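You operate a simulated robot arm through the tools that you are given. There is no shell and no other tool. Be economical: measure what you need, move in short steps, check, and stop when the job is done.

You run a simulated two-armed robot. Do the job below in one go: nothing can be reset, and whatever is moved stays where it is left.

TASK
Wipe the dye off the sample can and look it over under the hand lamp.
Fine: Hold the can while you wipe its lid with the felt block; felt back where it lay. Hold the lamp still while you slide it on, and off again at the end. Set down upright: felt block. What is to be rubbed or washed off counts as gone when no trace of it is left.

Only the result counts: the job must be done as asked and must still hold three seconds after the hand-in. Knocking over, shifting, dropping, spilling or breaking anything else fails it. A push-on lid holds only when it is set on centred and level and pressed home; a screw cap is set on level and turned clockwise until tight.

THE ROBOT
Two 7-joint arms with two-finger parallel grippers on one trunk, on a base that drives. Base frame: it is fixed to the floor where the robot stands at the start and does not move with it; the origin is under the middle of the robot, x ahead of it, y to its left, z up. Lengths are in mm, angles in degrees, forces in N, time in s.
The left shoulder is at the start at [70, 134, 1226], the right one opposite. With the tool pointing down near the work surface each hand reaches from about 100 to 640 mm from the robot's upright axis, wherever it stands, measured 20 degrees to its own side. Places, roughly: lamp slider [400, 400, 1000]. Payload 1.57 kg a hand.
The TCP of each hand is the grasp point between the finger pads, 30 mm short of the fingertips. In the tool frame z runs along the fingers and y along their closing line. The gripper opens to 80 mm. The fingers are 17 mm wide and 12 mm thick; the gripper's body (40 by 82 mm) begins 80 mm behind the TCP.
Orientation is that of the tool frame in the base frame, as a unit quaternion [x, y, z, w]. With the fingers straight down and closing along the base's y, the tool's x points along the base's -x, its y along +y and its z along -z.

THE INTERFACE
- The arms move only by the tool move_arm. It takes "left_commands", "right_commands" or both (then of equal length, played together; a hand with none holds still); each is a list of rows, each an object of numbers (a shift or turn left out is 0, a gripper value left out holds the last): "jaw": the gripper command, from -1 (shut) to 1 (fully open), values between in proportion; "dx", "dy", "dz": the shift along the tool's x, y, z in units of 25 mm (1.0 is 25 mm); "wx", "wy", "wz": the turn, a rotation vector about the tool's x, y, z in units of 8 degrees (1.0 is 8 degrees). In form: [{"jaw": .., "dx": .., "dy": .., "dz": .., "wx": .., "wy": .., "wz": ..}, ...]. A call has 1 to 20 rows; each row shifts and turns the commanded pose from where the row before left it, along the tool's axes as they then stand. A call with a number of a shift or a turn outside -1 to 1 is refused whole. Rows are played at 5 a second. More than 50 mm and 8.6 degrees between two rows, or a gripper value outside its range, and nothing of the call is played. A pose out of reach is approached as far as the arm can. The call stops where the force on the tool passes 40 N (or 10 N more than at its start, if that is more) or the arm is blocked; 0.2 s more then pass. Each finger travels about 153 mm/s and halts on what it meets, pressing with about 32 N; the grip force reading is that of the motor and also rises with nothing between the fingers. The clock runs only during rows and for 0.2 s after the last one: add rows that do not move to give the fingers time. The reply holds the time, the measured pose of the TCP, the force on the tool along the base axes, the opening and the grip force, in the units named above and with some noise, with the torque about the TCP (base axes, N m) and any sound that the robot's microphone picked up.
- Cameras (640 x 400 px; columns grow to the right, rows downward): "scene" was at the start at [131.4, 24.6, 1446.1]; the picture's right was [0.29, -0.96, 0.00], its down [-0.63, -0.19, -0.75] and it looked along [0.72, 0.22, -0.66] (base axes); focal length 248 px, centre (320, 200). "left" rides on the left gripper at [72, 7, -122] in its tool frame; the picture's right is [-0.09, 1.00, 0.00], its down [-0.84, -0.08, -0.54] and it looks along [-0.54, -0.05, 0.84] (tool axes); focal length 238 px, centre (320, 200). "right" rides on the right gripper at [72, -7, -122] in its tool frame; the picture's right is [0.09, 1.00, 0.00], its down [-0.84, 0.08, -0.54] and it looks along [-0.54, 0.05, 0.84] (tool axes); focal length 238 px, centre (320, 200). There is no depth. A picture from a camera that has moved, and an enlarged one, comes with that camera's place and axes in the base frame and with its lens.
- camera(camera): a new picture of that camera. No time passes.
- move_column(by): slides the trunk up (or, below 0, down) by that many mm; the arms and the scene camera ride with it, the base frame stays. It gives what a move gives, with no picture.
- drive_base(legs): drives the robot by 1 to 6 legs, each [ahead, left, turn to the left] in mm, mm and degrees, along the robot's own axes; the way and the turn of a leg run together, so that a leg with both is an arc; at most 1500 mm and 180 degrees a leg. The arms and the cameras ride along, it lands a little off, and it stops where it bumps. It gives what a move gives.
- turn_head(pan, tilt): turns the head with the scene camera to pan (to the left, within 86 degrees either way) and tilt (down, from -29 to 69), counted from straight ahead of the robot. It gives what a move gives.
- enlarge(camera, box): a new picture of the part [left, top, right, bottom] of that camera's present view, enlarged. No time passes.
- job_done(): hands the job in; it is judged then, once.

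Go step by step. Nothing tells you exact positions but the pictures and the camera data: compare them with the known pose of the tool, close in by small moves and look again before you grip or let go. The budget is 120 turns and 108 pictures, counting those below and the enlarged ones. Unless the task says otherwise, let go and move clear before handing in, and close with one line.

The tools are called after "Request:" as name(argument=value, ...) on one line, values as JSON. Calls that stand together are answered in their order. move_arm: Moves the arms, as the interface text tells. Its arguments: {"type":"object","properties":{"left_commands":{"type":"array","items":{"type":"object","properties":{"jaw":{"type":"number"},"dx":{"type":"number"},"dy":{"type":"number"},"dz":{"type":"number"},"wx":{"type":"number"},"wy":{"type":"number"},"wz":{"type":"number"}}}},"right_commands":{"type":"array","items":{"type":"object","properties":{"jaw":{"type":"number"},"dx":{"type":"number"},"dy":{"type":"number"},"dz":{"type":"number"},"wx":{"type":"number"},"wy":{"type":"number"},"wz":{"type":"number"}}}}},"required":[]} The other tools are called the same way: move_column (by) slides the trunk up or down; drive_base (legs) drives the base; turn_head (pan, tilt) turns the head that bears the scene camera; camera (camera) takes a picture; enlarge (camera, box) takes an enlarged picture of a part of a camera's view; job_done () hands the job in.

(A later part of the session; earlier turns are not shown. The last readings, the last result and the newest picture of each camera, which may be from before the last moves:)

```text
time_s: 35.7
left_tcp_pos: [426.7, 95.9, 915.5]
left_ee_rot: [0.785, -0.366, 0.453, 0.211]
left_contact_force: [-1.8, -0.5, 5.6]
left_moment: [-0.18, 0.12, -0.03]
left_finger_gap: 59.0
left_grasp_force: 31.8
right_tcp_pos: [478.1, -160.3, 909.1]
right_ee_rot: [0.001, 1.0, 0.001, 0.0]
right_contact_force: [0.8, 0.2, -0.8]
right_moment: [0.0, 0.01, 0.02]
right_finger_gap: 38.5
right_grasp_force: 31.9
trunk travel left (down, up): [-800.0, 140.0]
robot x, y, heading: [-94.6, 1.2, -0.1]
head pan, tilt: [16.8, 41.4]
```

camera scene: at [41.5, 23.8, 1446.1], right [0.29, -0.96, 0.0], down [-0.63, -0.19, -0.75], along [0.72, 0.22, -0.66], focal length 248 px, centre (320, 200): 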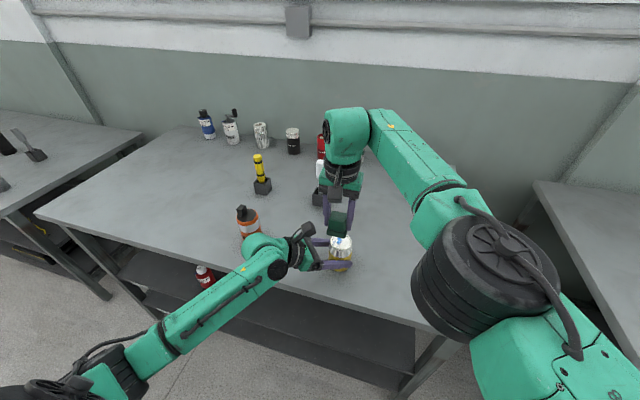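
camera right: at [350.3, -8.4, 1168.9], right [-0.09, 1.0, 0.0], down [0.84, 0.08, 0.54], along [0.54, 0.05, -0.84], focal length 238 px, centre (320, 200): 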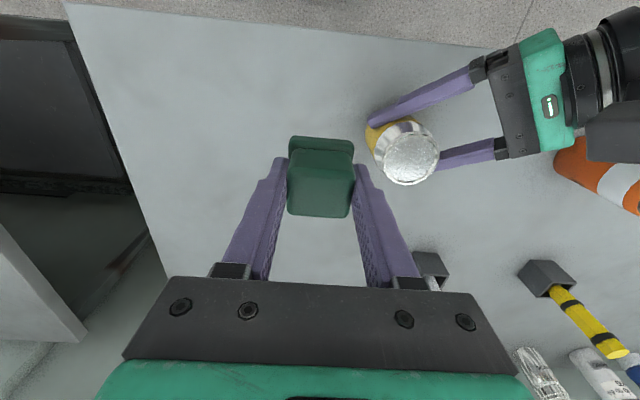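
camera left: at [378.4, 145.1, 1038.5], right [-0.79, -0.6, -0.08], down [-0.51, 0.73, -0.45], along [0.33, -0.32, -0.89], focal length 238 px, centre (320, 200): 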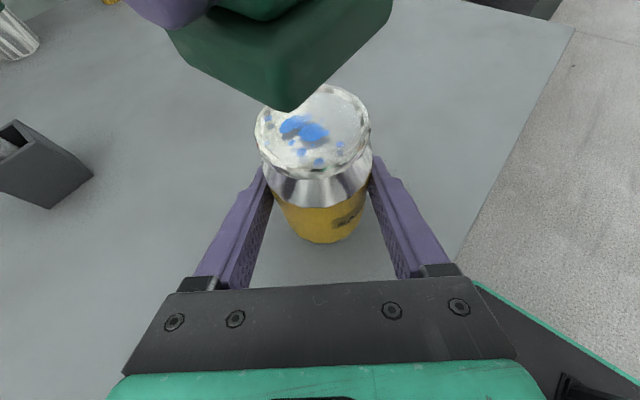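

Request:
move_arm(right_commands=[{"dz": 0.05}, {}])

Request:
move_arm(right_commands=[{"dz": 0.05}, {}])

Request:
enlarge(camera="right", box=[250, 110, 390, 230])

```text
time_s: 36.3
left_tcp_pos: [426.7, 96.3, 915.9]
left_ee_rot: [0.785, -0.366, 0.453, 0.211]
left_contact_force: [-2.5, 0.1, 3.7]
left_moment: [-0.2, 0.16, -0.04]
left_finger_gap: 58.6
left_grasp_force: 31.9
right_tcp_pos: [478.2, -163.0, 909.6]
right_ee_rot: [0.001, 1.0, 0.0, 0.0]
right_contact_force: [0.1, 0.6, -0.2]
right_moment: [0.0, -0.01, -0.02]
right_finger_gap: 38.7
right_grasp_force: 31.4
trunk travel left (down, up): [-800.0, 140.0]
robot x, y, heading: [-90.5, 1.5, -0.0]
head pan, tilt: [16.8, 41.4]
```

```text
time_s: 36.9
left_tcp_pos: [426.7, 96.7, 915.5]
left_ee_rot: [0.785, -0.367, 0.453, 0.211]
left_contact_force: [-1.8, -0.4, 2.5]
left_moment: [-0.16, 0.1, -0.06]
left_finger_gap: 58.6
left_grasp_force: 31.9
right_tcp_pos: [478.4, -161.2, 908.0]
right_ee_rot: [0.001, 1.0, 0.0, 0.0]
right_contact_force: [-0.8, -0.2, -0.7]
right_moment: [-0.02, 0.05, 0.02]
right_finger_gap: 38.7
right_grasp_force: 32.0
trunk travel left (down, up): [-800.0, 140.0]
robot x, y, heading: [-89.7, -1.1, -0.0]
head pan, tilt: [16.8, 41.4]
```

```text
3.33 times, centred on (320, 170) of right
camera zoom: at [406.6, -170.1, 1030.7], right [-0.09, 1.0, 0.0], down [0.84, 0.08, 0.54], along [0.54, 0.05, -0.84], focal length 794 px, centre (320, 300)
```

zoom: 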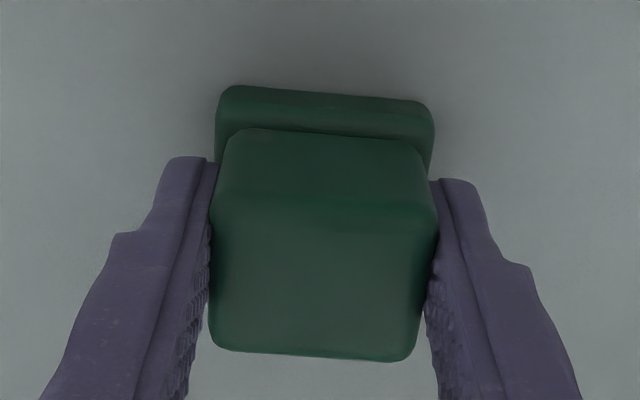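

Request:
move_arm(right_commands=[{"dz": 0.05}, {}])

Request:
move_arm(right_commands=[{"dz": 0.05}, {}])

```text
time_s: 37.5
left_tcp_pos: [425.5, 96.7, 915.3]
left_ee_rot: [0.785, -0.367, 0.453, 0.211]
left_contact_force: [-0.1, 0.3, -0.8]
left_moment: [-0.02, 0.0, -0.03]
left_finger_gap: 58.7
left_grasp_force: 32.1
right_tcp_pos: [478.4, -161.4, 908.1]
right_ee_rot: [0.001, 1.0, 0.001, 0.001]
right_contact_force: [2.3, -2.6, 12.3]
right_moment: [-0.13, 0.06, -0.03]
right_finger_gap: 38.8
right_grasp_force: 31.9
trunk travel left (down, up): [-800.0, 140.0]
robot x, y, heading: [-90.8, 0.6, -0.1]
head pan, tilt: [16.8, 41.4]
```

```text
time_s: 38.1
left_tcp_pos: [425.1, 97.0, 916.2]
left_ee_rot: [0.784, -0.367, 0.454, 0.211]
left_contact_force: [-0.5, -1.1, 0.0]
left_moment: [0.02, 0.0, 0.04]
left_finger_gap: 58.9
left_grasp_force: 32.1
right_tcp_pos: [478.0, -162.3, 909.2]
right_ee_rot: [0.0, 1.0, 0.001, 0.003]
right_contact_force: [7.3, -3.6, 25.2]
right_moment: [-0.19, -0.07, 0.04]
right_finger_gap: 38.5
right_grasp_force: 31.5
trunk travel left (down, up): [-800.0, 140.0]
robot x, y, heading: [-93.8, -2.7, 0.2]
head pan, tilt: [16.8, 41.4]
```

Request:
move_arm(right_commands=[{"dz": -0.05}, {"jaw": 1}, {}, {}, {"dz": -0.6}, {"dz": -1}, {"dz": -1}, {"dz": -1}, {"dz": -1}])

Request:
camera(camera="right")

Request:
camera(camera="left")

```text
time_s: 40.1
left_tcp_pos: [428.1, 97.4, 916.1]
left_ee_rot: [0.785, -0.367, 0.453, 0.211]
left_contact_force: [1.2, 0.1, 3.8]
left_moment: [-0.09, 0.01, 0.02]
left_finger_gap: 58.7
left_grasp_force: 31.9
right_tcp_pos: [480.4, -161.4, 1022.8]
right_ee_rot: [0.001, 1.0, 0.001, 0.001]
right_contact_force: [-0.5, -0.5, 0.1]
right_moment: [-0.01, 0.02, -0.01]
right_finger_gap: 79.8
right_grasp_force: 0.0
trunk travel left (down, up): [-800.0, 140.0]
robot x, y, heading: [-90.8, 4.1, -0.1]
head pan, tilt: [16.8, 41.4]
```

```text
73 pictures are left
camera right: at [407.2, -169.2, 1144.7], right [-0.09, 1.0, 0.0], down [0.84, 0.08, 0.54], along [0.54, 0.05, -0.84], focal length 238 px, centre (320, 200)
```

right: 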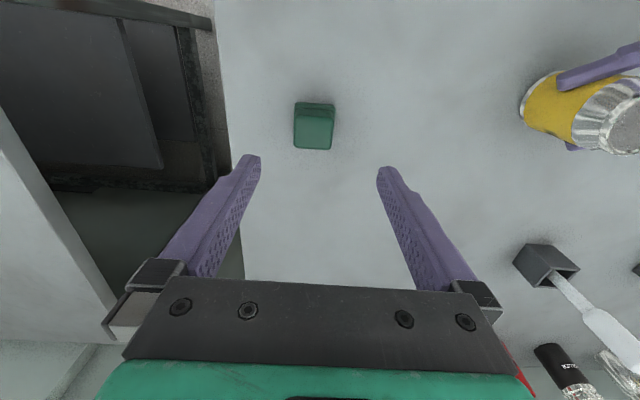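

```text
72 pictures are left
camera left: at [377.8, 145.5, 1038.7], right [-0.79, -0.6, -0.08], down [-0.51, 0.73, -0.45], along [0.33, -0.32, -0.89], focal length 238 px, centre (320, 200)
```

left: 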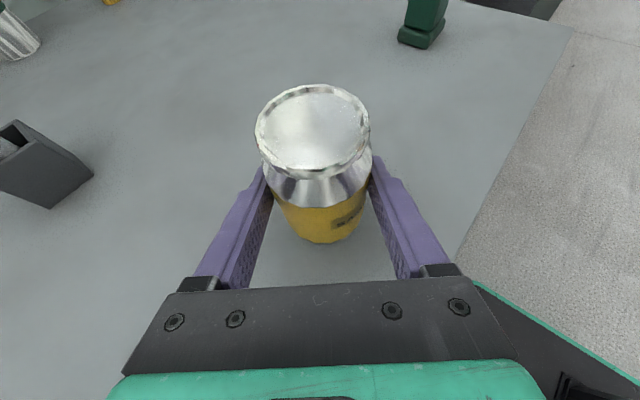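

The felt is back and standing. I'll release the can, retract both hands upward and check the can.

Request:
move_arm(left_commands=[{"jaw": 1}, {}, {}, {"dz": -0.8}, {"dz": -0.8}, {"dz": -0.8}, {"dz": -0.8}, {"dz": -0.8}, {"dx": 0.762, "dz": -0.44}, {"dx": 0.762, "dz": -0.44}, {"dx": 0.762, "dz": -0.44}, {"dx": 0.762, "dz": -0.44}, {"dx": 0.762, "dz": -0.44}, {}], right_commands=[{}, {}, {}, {}, {}, {}, {}, {}, {"dz": -1}, {"dz": -1}, {"dz": -1}, {"dz": -1}, {"dz": -1}, {}])

Request:
camera(camera="scene")

```text
time_s: 43.1
left_tcp_pos: [373.7, 161.5, 1075.5]
left_ee_rot: [0.785, -0.366, 0.453, 0.211]
left_contact_force: [0.2, -0.8, 0.3]
left_moment: [-0.01, -0.01, -0.01]
left_finger_gap: 80.1
left_grasp_force: 0.2
right_tcp_pos: [480.6, -163.2, 1148.2]
right_ee_rot: [0.0, 1.0, -0.001, 0.0]
right_contact_force: [-0.2, 0.2, 0.4]
right_moment: [0.03, 0.0, 0.02]
right_finger_gap: 79.8
right_grasp_force: 0.1
trunk travel left (down, up): [-800.0, 140.0]
robot x, y, heading: [-91.9, 1.2, 0.1]
head pan, tilt: [16.8, 41.4]
```

```text
71 pictures are left
camera scene: at [41.5, 24.4, 1446.1], right [0.29, -0.96, 0.0], down [-0.63, -0.19, -0.75], along [0.72, 0.22, -0.66], focal length 248 px, centre (320, 200)
```

scene: 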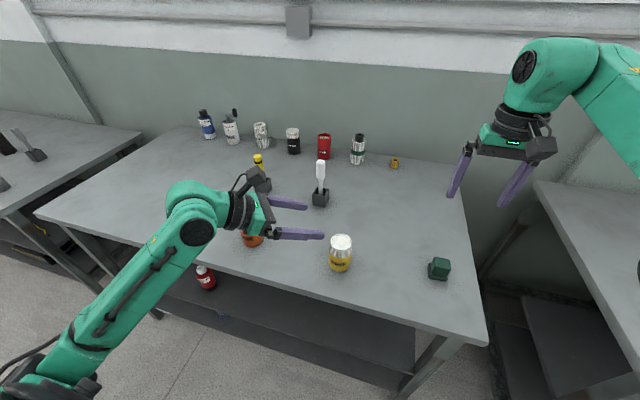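

The can stands clean. I'll drive left so that both hands can reach the lamp.

Request:
drive_base(legs=[[0, 262, 0], [30, 0, 0]])

Request:
camera(camera="left")

Request:
camera(camera="scene")

Request:
camera(camera="right")

```text
time_s: 45.4
left_tcp_pos: [399.1, 414.9, 1079.0]
left_ee_rot: [0.784, -0.366, 0.456, 0.209]
left_contact_force: [-1.1, 0.0, -0.5]
left_moment: [0.02, -0.03, 0.05]
left_finger_gap: 80.0
left_grasp_force: 0.0
right_tcp_pos: [502.3, 92.2, 1151.5]
right_ee_rot: [0.0, 1.0, 0.001, 0.003]
right_contact_force: [-0.8, 0.4, 1.2]
right_moment: [0.01, -0.06, 0.02]
right_finger_gap: 80.1
right_grasp_force: 0.1
trunk travel left (down, up): [-800.0, 140.0]
robot x, y, heading: [-60.1, 249.5, 0.1]
head pan, tilt: [16.8, 41.4]
```

```text
70 pictures are left
camera left: at [347.9, 465.0, 1202.1], right [-0.79, -0.6, -0.08], down [-0.51, 0.73, -0.46], along [0.34, -0.32, -0.89], focal length 238 px, centre (320, 200)
```

left: 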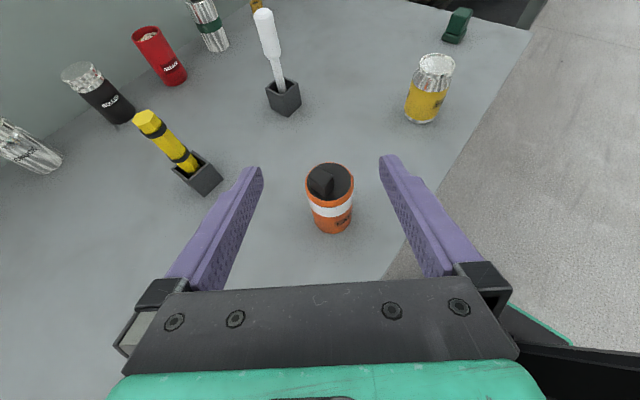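

```text
69 pictures are left
camera scene: at [63.2, 278.3, 1446.9], right [0.29, -0.96, 0.0], down [-0.63, -0.19, -0.75], along [0.72, 0.22, -0.66], focal length 248 px, centre (320, 200)
```

scene: 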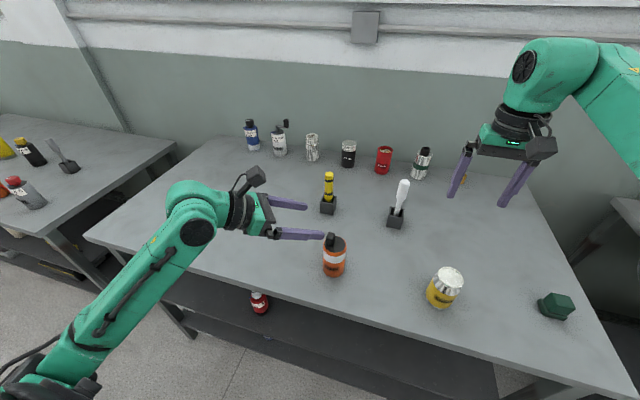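

```text
68 pictures are left
camera right: at [429.8, 83.3, 1273.2], right [-0.09, 1.0, 0.0], down [0.83, 0.08, 0.55], along [0.54, 0.05, -0.84], focal length 238 px, centre (320, 200)
```

right: 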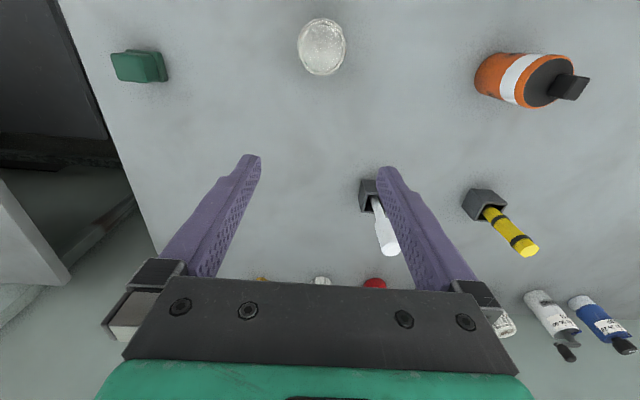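

Request:
enlarge(camera="left", box=[280, 145, 380, 245])

Request:
enlarge(camera="scene", box=[295, 220, 375, 285])

```text
4.00 times, centred on (330, 195) of left
camera zoom: at [347.9, 465.0, 1202.1], right [-0.79, -0.6, -0.08], down [-0.51, 0.73, -0.46], along [0.34, -0.32, -0.89], focal length 953 px, centre (280, 220)
```

zoom: 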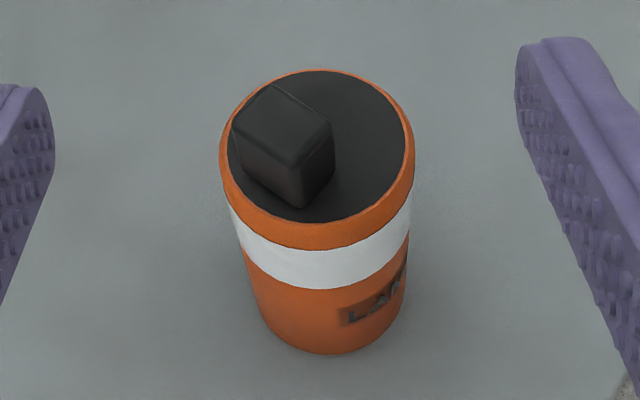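

```text
6.15 times, centred on (335, 252) of scene
camera zoom: at [63.2, 278.3, 1446.9], right [0.29, -0.96, 0.0], down [-0.63, -0.19, -0.75], along [0.72, 0.22, -0.66], focal length 1528 px, centre (228, -123)
```

zoom: 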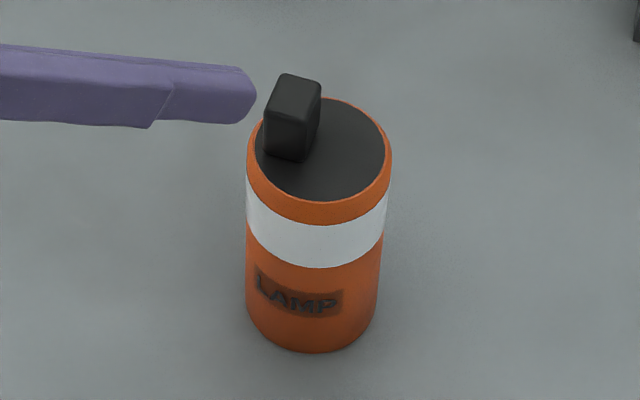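

The knob sits on the +y side of the lamp cap. I'll lower the left hand to a pre-grasp beside the lamp.

Request:
move_arm(left_commands=[{"dx": -0.944, "dz": 0.268, "dy": 0.024}, {"dx": -0.944, "dz": 0.268, "dy": 0.024}, {"dx": -0.944, "dz": 0.268, "dy": 0.024}, {"dx": -0.944, "dz": 0.268, "dy": 0.024}, {"dx": -0.944, "dz": 0.268, "dy": 0.024}, {}])

Request:
camera(camera="left")

```text
time_s: 46.8
left_tcp_pos: [382.9, 435.2, 956.0]
left_ee_rot: [0.785, -0.366, 0.453, 0.212]
left_contact_force: [0.7, -0.1, 0.1]
left_moment: [0.01, 0.01, -0.04]
left_finger_gap: 79.7
left_grasp_force: 0.0
right_tcp_pos: [507.7, 92.7, 1148.9]
right_ee_rot: [0.0, 1.0, 0.0, 0.0]
right_contact_force: [-1.0, -0.2, 0.7]
right_moment: [-0.01, 0.02, 0.02]
right_finger_gap: 79.8
right_grasp_force: 0.1
trunk travel left (down, up): [-800.0, 140.0]
robot x, y, heading: [-57.9, 255.2, -0.2]
head pan, tilt: [16.8, 41.4]
```

```text
65 pictures are left
camera left: at [334.1, 484.9, 1079.8], right [-0.79, -0.6, -0.08], down [-0.51, 0.73, -0.45], along [0.33, -0.32, -0.89], focal length 238 px, centre (320, 200)
```

left: 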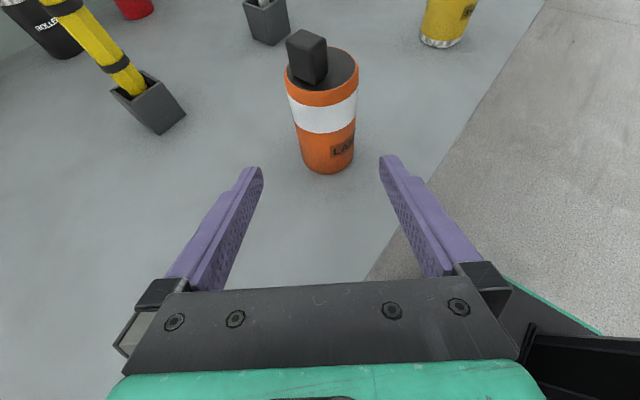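

Request:
move_arm(left_commands=[{"dy": 0.22}, {"dz": 0.8}, {"dz": 0.8}, {"dz": 0.8}, {}])

Request:
camera(camera="left")

```text
time_s: 48.0
left_tcp_pos: [412.0, 394.2, 924.1]
left_ee_rot: [0.785, -0.367, 0.452, 0.212]
left_contact_force: [0.2, 1.2, 0.2]
left_moment: [-0.02, -0.01, -0.01]
left_finger_gap: 80.1
left_grasp_force: 0.1
right_tcp_pos: [506.8, 93.0, 1149.2]
right_ee_rot: [0.0, 1.0, 0.0, 0.0]
right_contact_force: [-1.0, -0.3, 0.2]
right_moment: [-0.03, -0.03, 0.0]
right_finger_gap: 79.7
right_grasp_force: 0.1
trunk travel left (down, up): [-800.0, 140.0]
robot x, y, heading: [-60.7, 257.0, 0.5]
head pan, tilt: [16.8, 41.4]
```

```text
64 pictures are left
camera left: at [361.8, 443.4, 1048.8], right [-0.79, -0.6, -0.08], down [-0.51, 0.73, -0.45], along [0.33, -0.32, -0.89], focal length 238 px, centre (320, 200)
```

left: 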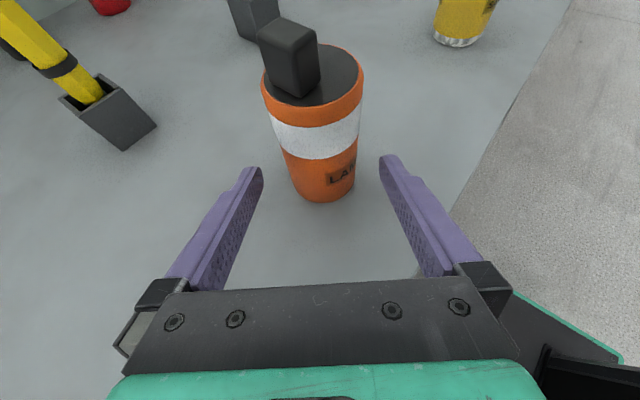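

Request:
move_arm(left_commands=[{"dz": 0.6}, {"dz": 0.6}, {"dz": 0.55}, {}])

Request:
camera(camera="left")

```text
time_s: 49.0
left_tcp_pos: [435.4, 365.5, 906.4]
left_ee_rot: [0.785, -0.367, 0.453, 0.212]
left_contact_force: [0.2, 0.9, -0.3]
left_moment: [-0.03, -0.04, -0.03]
left_finger_gap: 79.8
left_grasp_force: 0.1
right_tcp_pos: [508.9, 91.7, 1148.2]
right_ee_rot: [0.0, 1.0, 0.0, 0.0]
right_contact_force: [0.3, -0.3, -0.6]
right_moment: [0.01, -0.01, 0.0]
right_finger_gap: 79.9
right_grasp_force: 0.0
trunk travel left (down, up): [-800.0, 140.0]
robot x, y, heading: [-63.2, 255.0, 0.0]
head pan, tilt: [16.8, 41.4]
```

```text
63 pictures are left
camera left: at [385.9, 415.1, 1029.9], right [-0.79, -0.6, -0.08], down [-0.51, 0.73, -0.45], along [0.33, -0.32, -0.89], focal length 238 px, centre (320, 200)
```

left: 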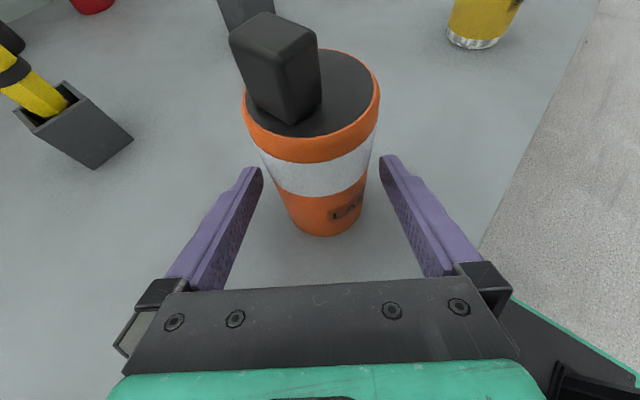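

Request:
move_arm(left_commands=[{"jaw": -1}, {}, {}, {}])

Request:
enlarge(camera="left", box=[215, 0, 415, 200])

Request:
enlarge(camera="scene", box=[295, 220, 375, 285])

```text
time_s: 50.0
left_tcp_pos: [435.1, 365.7, 907.6]
left_ee_rot: [0.785, -0.367, 0.453, 0.212]
left_contact_force: [0.6, -0.3, 0.8]
left_moment: [-0.08, 0.01, 0.03]
left_finger_gap: 56.7
left_grasp_force: 31.6
right_tcp_pos: [507.8, 92.1, 1148.2]
right_ee_rot: [0.0, 1.0, 0.0, 0.0]
right_contact_force: [-0.4, 0.1, 0.2]
right_moment: [0.01, -0.01, 0.04]
right_finger_gap: 80.1
right_grasp_force: 0.1
trunk travel left (down, up): [-800.0, 140.0]
robot x, y, heading: [-60.0, 254.5, 0.0]
head pan, tilt: [16.8, 41.4]
```

```text
2.00 times, centred on (315, 100) of left
camera zoom: at [385.8, 415.2, 1030.0], right [-0.79, -0.6, -0.08], down [-0.51, 0.73, -0.45], along [0.33, -0.32, -0.89], focal length 477 px, centre (330, 400)
```

zoom: 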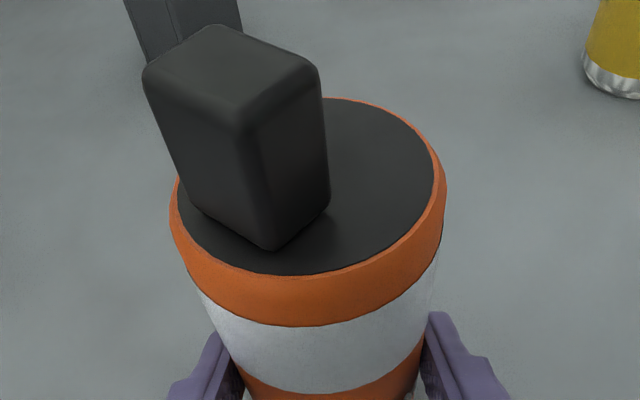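

```text
6.15 times, centred on (335, 252) of scene
camera zoom: at [70.6, 279.0, 1446.1], right [0.29, -0.96, 0.0], down [-0.63, -0.19, -0.75], along [0.72, 0.22, -0.66], focal length 1528 px, centre (228, -123)
```

zoom: 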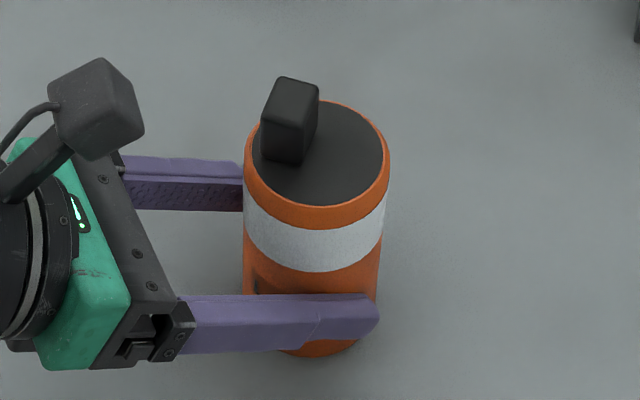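

The lamp is held (gap 57). The knob is about 22×14 mm at (447, 367), with its top at z≈988. I'll bring the right hand above it, half open.

Request:
move_arm(right_commands=[{"jaw": 0.0, "dx": 0.203, "dy": 0.917}, {"dx": 0.203, "dy": 0.917}, {"dx": 0.203, "dy": 0.917}, {"dx": 0.203, "dy": 0.917}, {"dx": 0.203, "dy": 0.917}, {"dx": 0.203, "dy": 0.917}, {"dx": 0.203, "dy": 0.917}, {"dx": 0.203, "dy": 0.917}, {"dx": 0.203, "dy": 0.917}, {"dx": 0.203, "dy": 0.917}, {"dx": 0.203, "dy": 0.917}, {"dx": 0.203, "dy": 0.917}, {"dz": 1}, {"dz": 1}, {"dz": 1}, {}])

Request:
camera(camera="right")

Request:
camera(camera="left")

Request:
camera(camera="scene")

```text
time_s: 53.4
left_tcp_pos: [435.6, 365.9, 906.8]
left_ee_rot: [0.785, -0.366, 0.453, 0.211]
left_contact_force: [0.2, -0.4, 0.1]
left_moment: [0.0, -0.03, -0.01]
left_finger_gap: 56.5
left_grasp_force: 32.2
right_tcp_pos: [451.9, 331.3, 1071.1]
right_ee_rot: [0.001, 1.0, 0.0, 0.001]
right_contact_force: [0.1, 0.6, 0.0]
right_moment: [-0.01, 0.0, 0.0]
right_finger_gap: 39.9
right_grasp_force: 0.1
right hand out of reach, approached as far as the arm can: row 11, 12
trunk travel left (down, up): [-800.0, 140.0]
robot x, y, heading: [-60.9, 253.5, 0.2]
head pan, tilt: [16.8, 41.4]
```

```text
60 pictures are left
camera right: at [380.2, 323.6, 1194.0], right [-0.09, 1.0, 0.0], down [0.84, 0.08, 0.54], along [0.54, 0.05, -0.84], focal length 238 px, centre (320, 200)
```

right: 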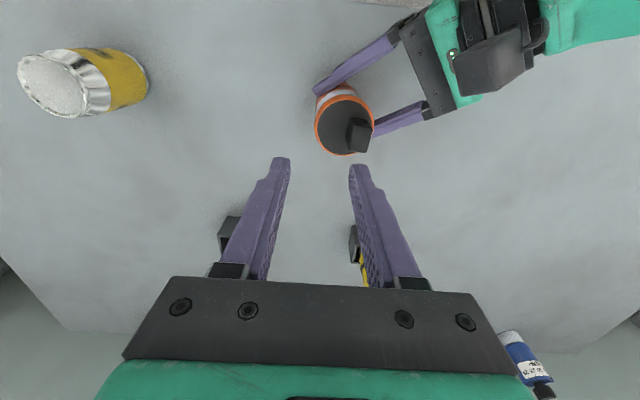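

```text
59 pictures are left
camera left: at [385.8, 415.2, 1029.9], right [-0.79, -0.6, -0.08], down [-0.51, 0.73, -0.45], along [0.33, -0.32, -0.89], focal length 238 px, centre (320, 200)
```

left: 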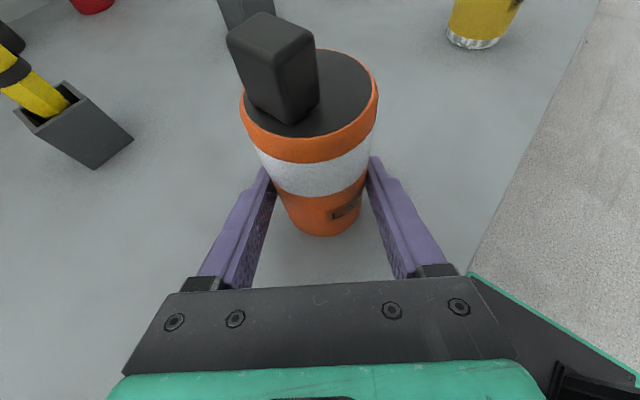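

```text
58 pictures are left
camera scene: at [70.6, 279.0, 1446.1], right [0.29, -0.96, 0.0], down [-0.63, -0.19, -0.75], along [0.72, 0.22, -0.66], focal length 248 px, centre (320, 200)
```

scene: 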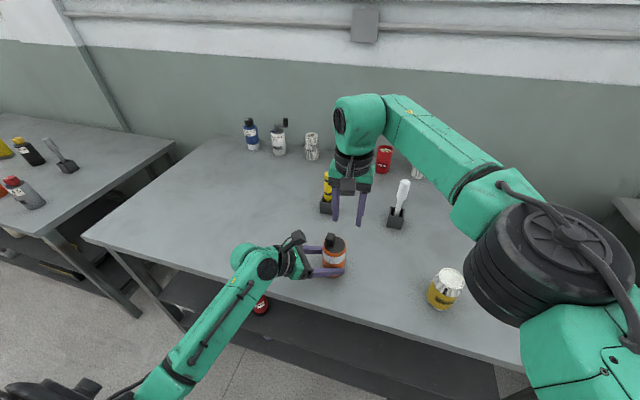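

Request:
move_arm(right_commands=[{"dx": 0.12, "dy": 0.5}, {"dx": 0.12, "dy": 0.5}, {"dy": 0.4}, {}])

Request:
camera(camera="right")

```text
time_s: 54.4
left_tcp_pos: [436.1, 366.8, 907.2]
left_ee_rot: [0.785, -0.367, 0.453, 0.212]
left_contact_force: [-0.8, 0.4, 0.3]
left_moment: [0.04, -0.02, -0.03]
left_finger_gap: 56.9
left_grasp_force: 32.3
right_tcp_pos: [447.4, 358.7, 1072.7]
right_ee_rot: [0.001, 1.0, 0.0, 0.0]
right_contact_force: [0.9, -0.3, 0.1]
right_moment: [0.0, 0.02, 0.02]
right_finger_gap: 40.1
right_grasp_force: 0.1
right hand out of reach, approached as far as the arm can: row 3
trunk travel left (down, up): [-800.0, 140.0]
robot x, y, heading: [-65.6, 258.7, 0.2]
head pan, tilt: [16.8, 41.4]
```

```text
57 pictures are left
camera right: at [374.6, 349.9, 1195.0], right [-0.09, 1.0, 0.0], down [0.84, 0.08, 0.54], along [0.54, 0.05, -0.84], focal length 238 px, centre (320, 200)
```

right: 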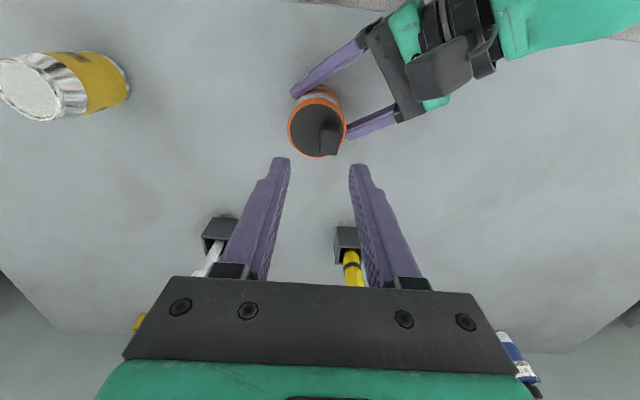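

Request:
move_arm(right_commands=[{"dx": 0.1, "dz": 0.9}, {"dz": 0.7}, {"dy": 0.2}, {}])

Request:
enlarge(camera="right", box=[240, 90, 400, 190])

Request:
camera(camera="left")

```text
time_s: 55.4
left_tcp_pos: [435.0, 366.6, 907.0]
left_ee_rot: [0.785, -0.366, 0.453, 0.211]
left_contact_force: [-0.2, -0.8, 1.2]
left_moment: [0.01, -0.05, 0.02]
left_finger_gap: 56.8
left_grasp_force: 32.2
right_tcp_pos: [444.8, 365.1, 1032.0]
right_ee_rot: [0.001, 1.0, 0.0, 0.0]
right_contact_force: [-0.4, 0.4, 0.4]
right_moment: [-0.03, 0.0, -0.01]
right_finger_gap: 39.9
right_grasp_force: 0.0
trunk travel left (down, up): [-800.0, 140.0]
robot x, y, heading: [-59.9, 257.2, 0.3]
head pan, tilt: [16.8, 41.4]
```

```text
4.00 times, centred on (320, 140) of right
camera zoom: at [372.7, 356.3, 1155.2], right [-0.09, 1.0, 0.0], down [0.84, 0.08, 0.54], along [0.54, 0.05, -0.84], focal length 953 px, centre (320, 440)
```

zoom: 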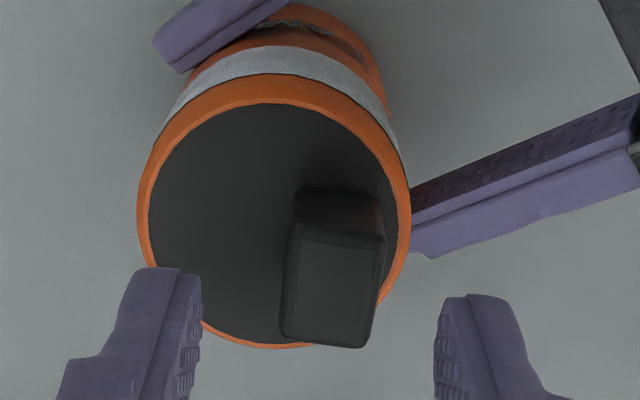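

```text
55 pictures are left
camera left: at [385.7, 415.4, 1030.0], right [-0.79, -0.6, -0.08], down [-0.51, 0.73, -0.45], along [0.33, -0.32, -0.89], focal length 238 px, centre (320, 200)
```

left: 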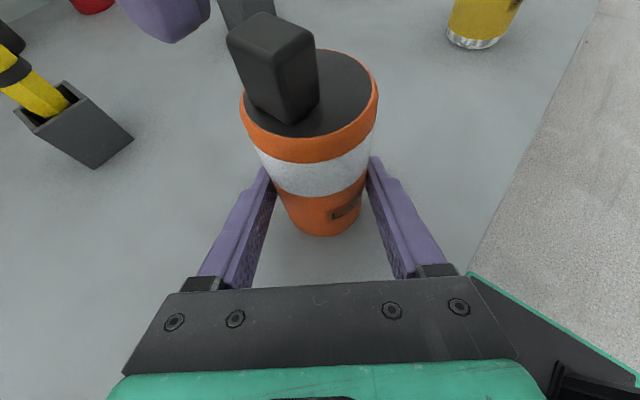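

Request:
move_arm(right_commands=[{"dz": 0.5}, {"dz": 0.5}, {"dz": 0.1}, {"jaw": -1}, {}, {}])

Request:
camera(camera="left")

Request:
enlarge(camera="right", box=[240, 90, 400, 190])

```text
time_s: 56.8
left_tcp_pos: [435.7, 365.5, 907.7]
left_ee_rot: [0.785, -0.365, 0.454, 0.211]
left_contact_force: [2.0, -2.5, 0.3]
left_moment: [0.15, 0.16, 0.55]
left_finger_gap: 56.6
left_grasp_force: 31.9
right_tcp_pos: [445.5, 364.1, 1005.7]
right_ee_rot: [0.001, 1.0, 0.0, 0.0]
right_contact_force: [-2.7, 2.1, -0.4]
right_moment: [0.02, 0.09, -0.56]
right_finger_gap: 17.2
right_grasp_force: 32.0
trunk travel left (down, up): [-800.0, 140.0]
robot x, y, heading: [-62.3, 258.0, -0.1]
head pan, tilt: [16.8, 41.4]
```

```text
54 pictures are left
camera left: at [385.8, 415.3, 1029.9], right [-0.79, -0.6, -0.08], down [-0.51, 0.73, -0.45], along [0.33, -0.32, -0.89], focal length 238 px, centre (320, 200)
```

left: 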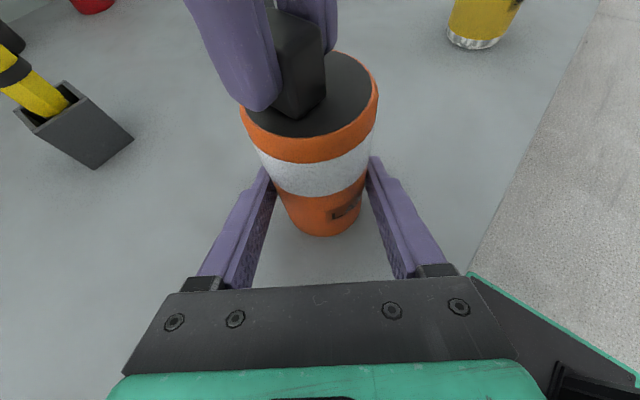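

```text
4.00 times, centred on (320, 140) of right
camera zoom: at [372.8, 355.1, 1128.1], right [-0.09, 1.0, 0.0], down [0.84, 0.08, 0.54], along [0.54, 0.05, -0.84], focal length 953 px, centre (320, 440)
```

zoom: 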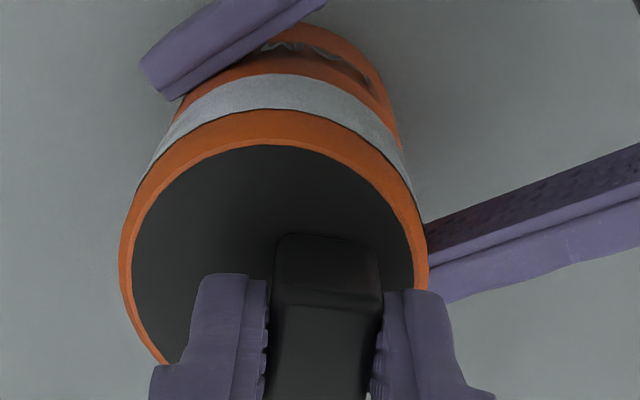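

Request:
move_arm(right_commands=[{"wz": 0.5}, {"wz": 0.5}, {}])

Request:
move_arm(right_commands=[{"dy": -0.15}, {"dy": -0.15}, {}])

Request:
camera(camera="left")

```text
time_s: 57.6
left_tcp_pos: [436.5, 366.6, 907.1]
left_ee_rot: [0.784, -0.366, 0.454, 0.212]
left_contact_force: [-3.5, -0.9, 5.5]
left_moment: [0.06, -0.23, -0.54]
left_finger_gap: 56.5
left_grasp_force: 31.6
right_tcp_pos: [445.6, 362.7, 1006.6]
right_ee_rot: [0.071, 0.997, -0.001, 0.0]
right_contact_force: [3.3, 1.3, -5.8]
right_moment: [0.02, -0.22, 0.56]
right_finger_gap: 17.3
right_grasp_force: 31.7
trunk travel left (down, up): [-800.0, 140.0]
robot x, y, heading: [-61.6, 255.5, 0.1]
head pan, tilt: [16.8, 41.4]
```

```text
time_s: 58.4
left_tcp_pos: [435.7, 366.5, 906.2]
left_ee_rot: [0.784, -0.366, 0.454, 0.212]
left_contact_force: [-8.8, -1.7, 12.6]
left_moment: [-0.19, -0.49, -0.61]
left_finger_gap: 56.2
left_grasp_force: 32.3
right_tcp_pos: [443.8, 356.1, 1007.6]
right_ee_rot: [0.07, 0.998, -0.001, 0.001]
right_contact_force: [8.1, 2.4, -12.0]
right_moment: [0.28, -0.57, 0.46]
right_finger_gap: 17.2
right_grasp_force: 31.8
trunk travel left (down, up): [-800.0, 140.0]
robot x, y, heading: [-59.2, 255.4, -0.0]
head pan, tilt: [16.8, 41.4]
```

```text
52 pictures are left
camera left: at [385.9, 415.5, 1030.3], right [-0.79, -0.6, -0.08], down [-0.51, 0.73, -0.46], along [0.33, -0.32, -0.89], focal length 238 px, centre (320, 200)
```

left: 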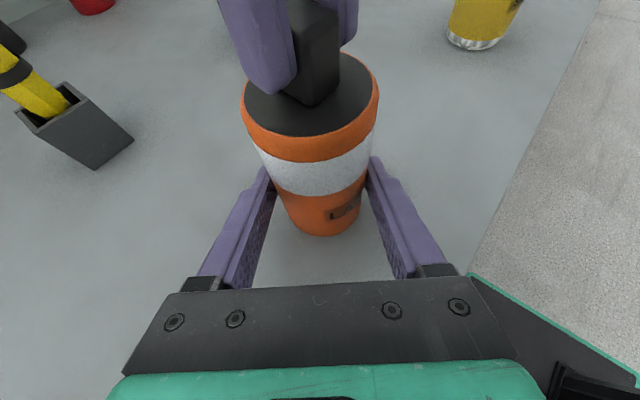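

Request:
move_arm(right_commands=[{"wz": -0.5, "dx": -0.04, "dz": 0.06}, {}])

Request:
move_arm(right_commands=[{"dy": -0.15}, {"dy": -0.15}, {}])

Request:
camera(camera="left")

```text
time_s: 59.0
left_tcp_pos: [435.2, 367.0, 905.6]
left_ee_rot: [0.786, -0.364, 0.454, 0.209]
left_contact_force: [3.0, 0.4, 3.1]
left_moment: [-0.42, -0.03, 0.48]
left_finger_gap: 56.4
left_grasp_force: 32.2
right_tcp_pos: [444.1, 355.8, 1006.9]
right_ee_rot: [0.035, 0.999, 0.001, -0.001]
right_contact_force: [-1.0, -1.6, -0.2]
right_moment: [0.08, 0.13, -0.39]
right_finger_gap: 16.5
right_grasp_force: 31.5
trunk travel left (down, up): [-800.0, 140.0]
robot x, y, heading: [-64.0, 254.9, 0.1]
head pan, tilt: [16.8, 41.4]
```

```text
time_s: 59.8
left_tcp_pos: [434.4, 365.6, 907.3]
left_ee_rot: [0.785, -0.366, 0.453, 0.211]
left_contact_force: [3.4, -1.1, -0.5]
left_moment: [0.07, -0.18, 0.37]
left_finger_gap: 56.6
left_grasp_force: 31.8
right_tcp_pos: [442.3, 349.0, 1006.5]
right_ee_rot: [0.035, 0.999, 0.001, 0.0]
right_contact_force: [-1.5, 2.6, 7.5]
right_moment: [0.14, 0.31, -0.34]
right_finger_gap: 16.7
right_grasp_force: 31.2
trunk travel left (down, up): [-800.0, 140.0]
robot x, y, heading: [-59.4, 254.4, -0.2]
head pan, tilt: [16.8, 41.4]
```

```text
51 pictures are left
camera left: at [385.4, 415.5, 1029.9], right [-0.79, -0.6, -0.08], down [-0.51, 0.73, -0.45], along [0.33, -0.32, -0.89], focal length 238 px, centre (320, 200)
```

left: 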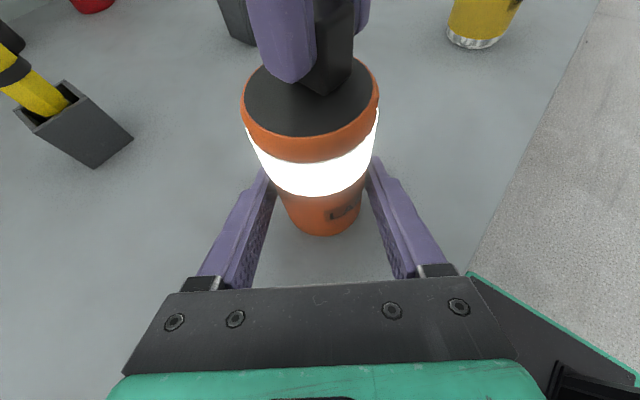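

The band is glowing, so the lamp is on. I'll nudge the slider slightly further and look at the can from the scene camera.

Request:
move_arm(right_commands=[{"dy": -0.12}, {}, {}])

Request:
camera(camera="scene")

Request:
enlarge(camera="scene", box=[395, 250, 495, 320])

Request:
camera(camera="right")

```text
time_s: 60.6
left_tcp_pos: [434.9, 365.9, 907.1]
left_ee_rot: [0.785, -0.365, 0.453, 0.211]
left_contact_force: [9.4, -1.7, -6.0]
left_moment: [0.19, 0.14, 0.59]
left_finger_gap: 56.6
left_grasp_force: 32.4
right_tcp_pos: [442.3, 345.6, 1006.6]
right_ee_rot: [0.035, 0.999, 0.0, 0.001]
right_contact_force: [-3.9, 2.7, 23.8]
right_moment: [0.13, 0.19, -0.34]
right_finger_gap: 16.8
right_grasp_force: 31.4
trunk travel left (down, up): [-800.0, 140.0]
robot x, y, heading: [-62.8, 250.8, -0.0]
head pan, tilt: [16.8, 41.4]
```

```text
50 pictures are left
camera scene: at [69.4, 279.1, 1446.3], right [0.29, -0.96, 0.0], down [-0.63, -0.19, -0.75], along [0.72, 0.22, -0.66], focal length 248 px, centre (320, 200)
```

scene: 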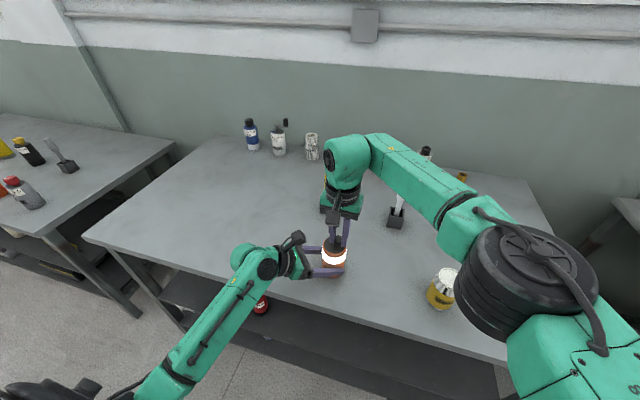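

```text
5.71 times, centred on (445, 285) of scene
camera zoom: at [69.4, 279.1, 1446.3], right [0.29, -0.96, 0.0], down [-0.63, -0.19, -0.75], along [0.72, 0.22, -0.66], focal length 1419 px, centre (-394, -286)
```

zoom: 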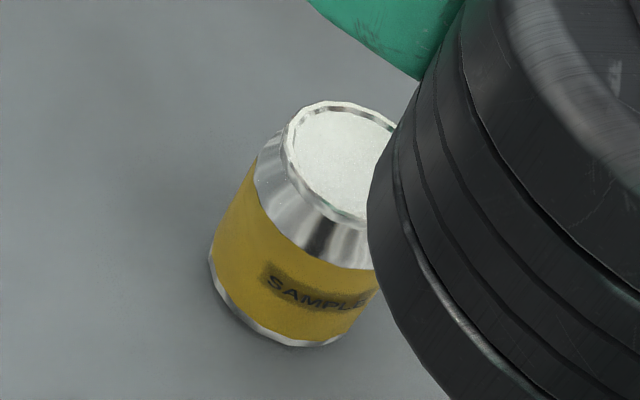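

```text
48 pictures are left
camera right: at [369.2, 341.8, 1128.2], right [-0.02, 1.0, 0.0], down [0.84, 0.02, 0.54], along [0.54, 0.01, -0.84], focal length 238 px, centre (320, 200)
```

right: 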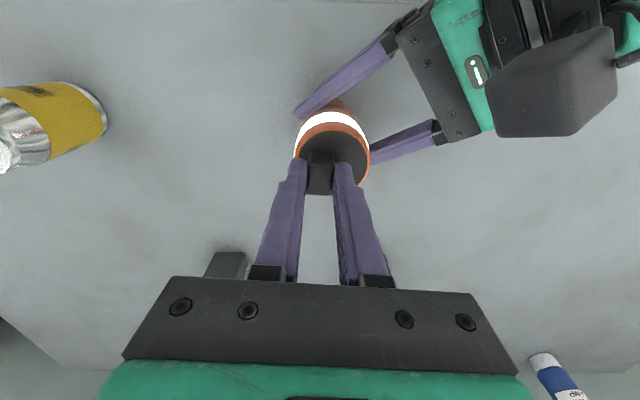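

The lamp is lit. I'll let go of the knob, keep holding the lamp with the left hand, and use the right-hand camera to inspect the can closely under the lamp light.

Request:
move_arm(right_commands=[{"jaw": 0.0, "dz": -0.05}, {}, {"dz": -1}, {"dz": -1}, {"dz": -1}, {"dy": -1, "dx": 0.3}, {"dy": -1, "dx": 0.3}, {"dy": -1, "dx": 0.3}, {"dy": -1, "dx": 0.3}, {"dy": -1, "dx": 0.3}, {"dy": -1, "dx": 0.3}, {"dy": -1, "dx": 0.3}, {"dy": -1, "dx": 0.3}, {"dy": -1, "dx": 0.3}, {"dy": -1, "dx": 0.3}, {}])

Request:
camera(camera="right")

Request:
camera(camera="left")

```text
time_s: 64.0
left_tcp_pos: [436.0, 366.6, 907.2]
left_ee_rot: [0.785, -0.367, 0.453, 0.212]
left_contact_force: [-0.1, -0.4, 0.1]
left_moment: [0.05, 0.0, -0.01]
left_finger_gap: 56.3
left_grasp_force: 31.6
right_tcp_pos: [348.3, 101.9, 1079.7]
right_ee_rot: [0.034, 0.999, 0.0, 0.0]
right_contact_force: [0.0, 0.2, -0.8]
right_moment: [0.01, 0.03, 0.0]
right_finger_gap: 40.2
right_grasp_force: 0.0
trunk travel left (down, up): [-800.0, 140.0]
robot x, y, heading: [-62.3, 252.0, -0.0]
head pan, tilt: [16.8, 41.4]
```

```text
47 pictures are left
camera right: at [275.9, 97.9, 1202.2], right [-0.02, 1.0, 0.0], down [0.84, 0.02, 0.54], along [0.54, 0.01, -0.84], focal length 238 px, centre (320, 200)
```

right: 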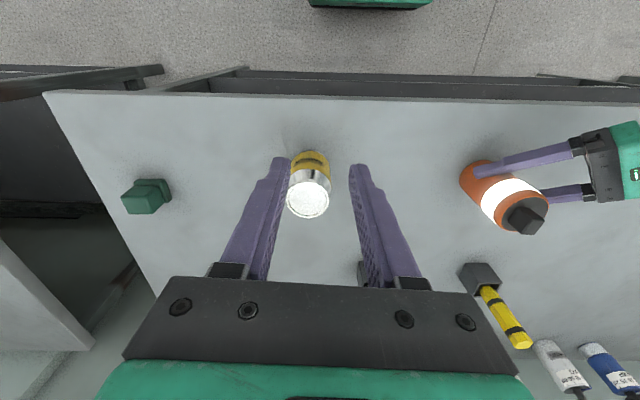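

```text
46 pictures are left
camera left: at [386.1, 415.7, 1029.8], right [-0.79, -0.6, -0.08], down [-0.51, 0.73, -0.45], along [0.33, -0.32, -0.89], focal length 238 px, centre (320, 200)
```

left: 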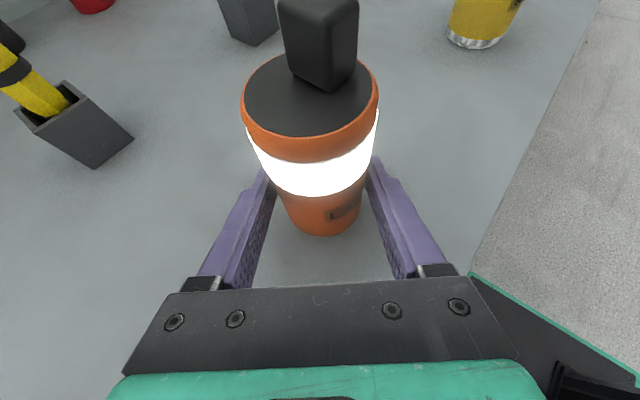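

Request:
enlarge(camera="right", box=[275, 140, 345, 225])

Request:
enlarge(camera="scene", box=[405, 250, 485, 320])

```text
4.71 times, centred on (310, 182) of right
camera zoom: at [275.9, 97.9, 1202.2], right [-0.02, 1.0, 0.0], down [0.84, 0.02, 0.54], along [0.54, 0.01, -0.84], focal length 1122 px, centre (367, 282)
```

zoom: 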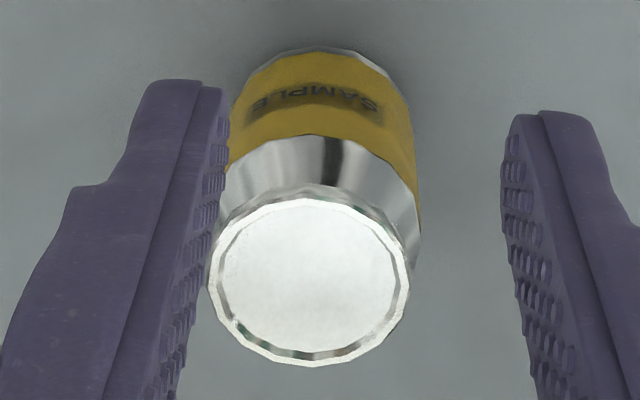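

```text
5.71 times, centred on (445, 285) of scene
camera zoom: at [71.0, 279.8, 1446.1], right [0.29, -0.96, 0.0], down [-0.63, -0.19, -0.75], along [0.72, 0.22, -0.66], focal length 1419 px, centre (-394, -286)
```

zoom: 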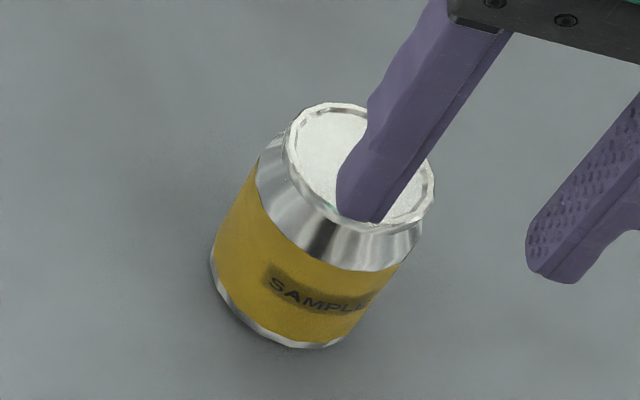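

The can looks clean under the light. To look it over properly, I'll pick it up with the right hand and bring it close to the lamp, starting by centring over it.

Request:
move_arm(right_commands=[{"jaw": 1, "dx": -0.8}, {"dx": -0.8}, {"dx": -0.8}, {"dx": -0.8}, {"dz": 0.8}, {"dz": 0.8}, {}])

Request:
camera(camera="right")

```text
time_s: 65.6
left_tcp_pos: [435.1, 365.8, 905.4]
left_ee_rot: [0.785, -0.366, 0.453, 0.211]
left_contact_force: [-1.0, 0.2, 1.2]
left_moment: [-0.01, 0.0, 0.03]
left_finger_gap: 56.5
left_grasp_force: 32.2
right_tcp_pos: [431.5, 94.0, 1039.1]
right_ee_rot: [0.035, 0.999, 0.0, 0.0]
right_contact_force: [0.8, 0.6, 0.7]
right_moment: [0.01, 0.06, -0.01]
right_finger_gap: 80.1
right_grasp_force: 0.1
trunk travel left (down, up): [-800.0, 140.0]
robot x, y, heading: [-60.3, 256.3, 0.0]
head pan, tilt: [16.8, 41.4]
```

```text
43 pictures are left
camera right: at [358.3, 90.3, 1161.8], right [-0.02, 1.0, 0.0], down [0.84, 0.02, 0.54], along [0.54, 0.01, -0.84], focal length 238 px, centre (320, 200)
```

right: 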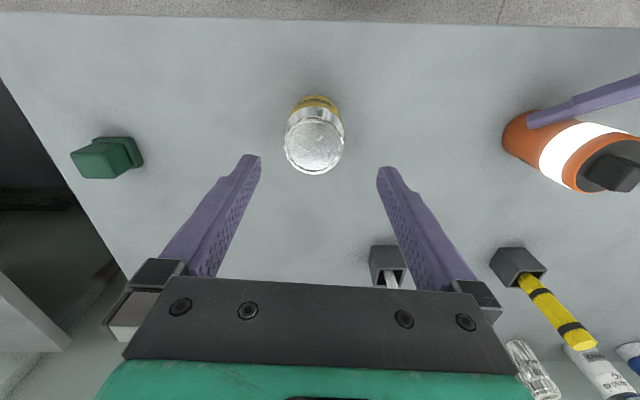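

Request:
move_arm(right_commands=[{"dx": 0.14, "dy": -0.14}, {"dz": 0.8}, {"dz": 0.6}, {}])

Request:
camera(camera="right")

```text
time_s: 66.6
left_tcp_pos: [435.0, 366.7, 906.0]
left_ee_rot: [0.785, -0.367, 0.453, 0.212]
left_contact_force: [-0.3, 0.1, -0.7]
left_moment: [-0.01, 0.0, 0.02]
left_finger_gap: 56.7
left_grasp_force: 32.1
right_tcp_pos: [426.9, 89.6, 1004.5]
right_ee_rot: [0.035, 0.999, -0.001, 0.001]
right_contact_force: [0.4, 0.0, 0.3]
right_moment: [0.0, -0.03, 0.03]
right_finger_gap: 80.1
right_grasp_force: 0.0
trunk travel left (down, up): [-800.0, 140.0]
robot x, y, heading: [-60.3, 256.7, 0.3]
head pan, tilt: [16.8, 41.4]
```

```text
42 pictures are left
camera right: at [354.7, 86.1, 1127.1], right [-0.02, 1.0, 0.0], down [0.84, 0.02, 0.54], along [0.54, 0.01, -0.84], focal length 238 px, centre (320, 200)
```

right: 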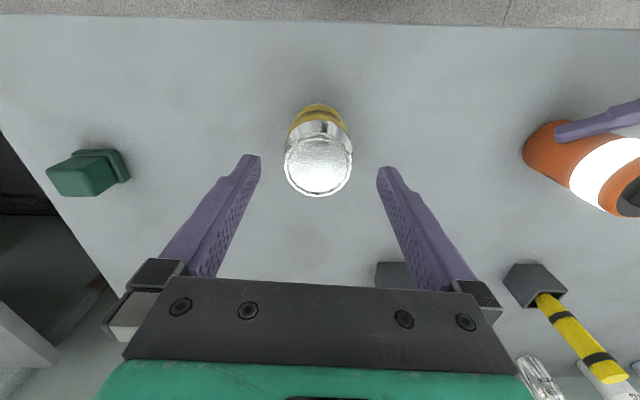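

Request:
move_arm(right_commands=[{"dz": 0.8}, {"dz": 0.8}, {"dz": 0.8}, {"dz": 0.45}, {}, {"jaw": -1}, {}, {}, {}])

Request:
camera(camera="right")

```text
time_s: 68.6
left_tcp_pos: [434.8, 366.2, 907.6]
left_ee_rot: [0.785, -0.367, 0.452, 0.212]
left_contact_force: [0.6, -0.3, -0.5]
left_moment: [-0.02, 0.01, 0.01]
left_finger_gap: 56.6
left_grasp_force: 31.6
right_tcp_pos: [427.0, 92.5, 935.5]
right_ee_rot: [0.035, 0.999, -0.001, 0.0]
right_contact_force: [-0.4, -1.3, -0.6]
right_moment: [-0.04, 0.02, 0.01]
right_finger_gap: 58.9
right_grasp_force: 32.8
trunk travel left (down, up): [-800.0, 140.0]
robot x, y, heading: [-60.4, 252.3, 0.2]
head pan, tilt: [16.8, 41.4]
```

```text
41 pictures are left
camera right: at [354.1, 88.9, 1056.4], right [-0.02, 1.0, 0.0], down [0.84, 0.02, 0.54], along [0.54, 0.01, -0.84], focal length 238 px, centre (320, 200)
```

right: 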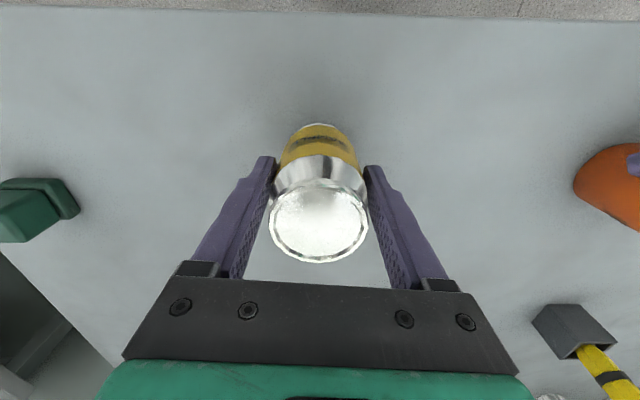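

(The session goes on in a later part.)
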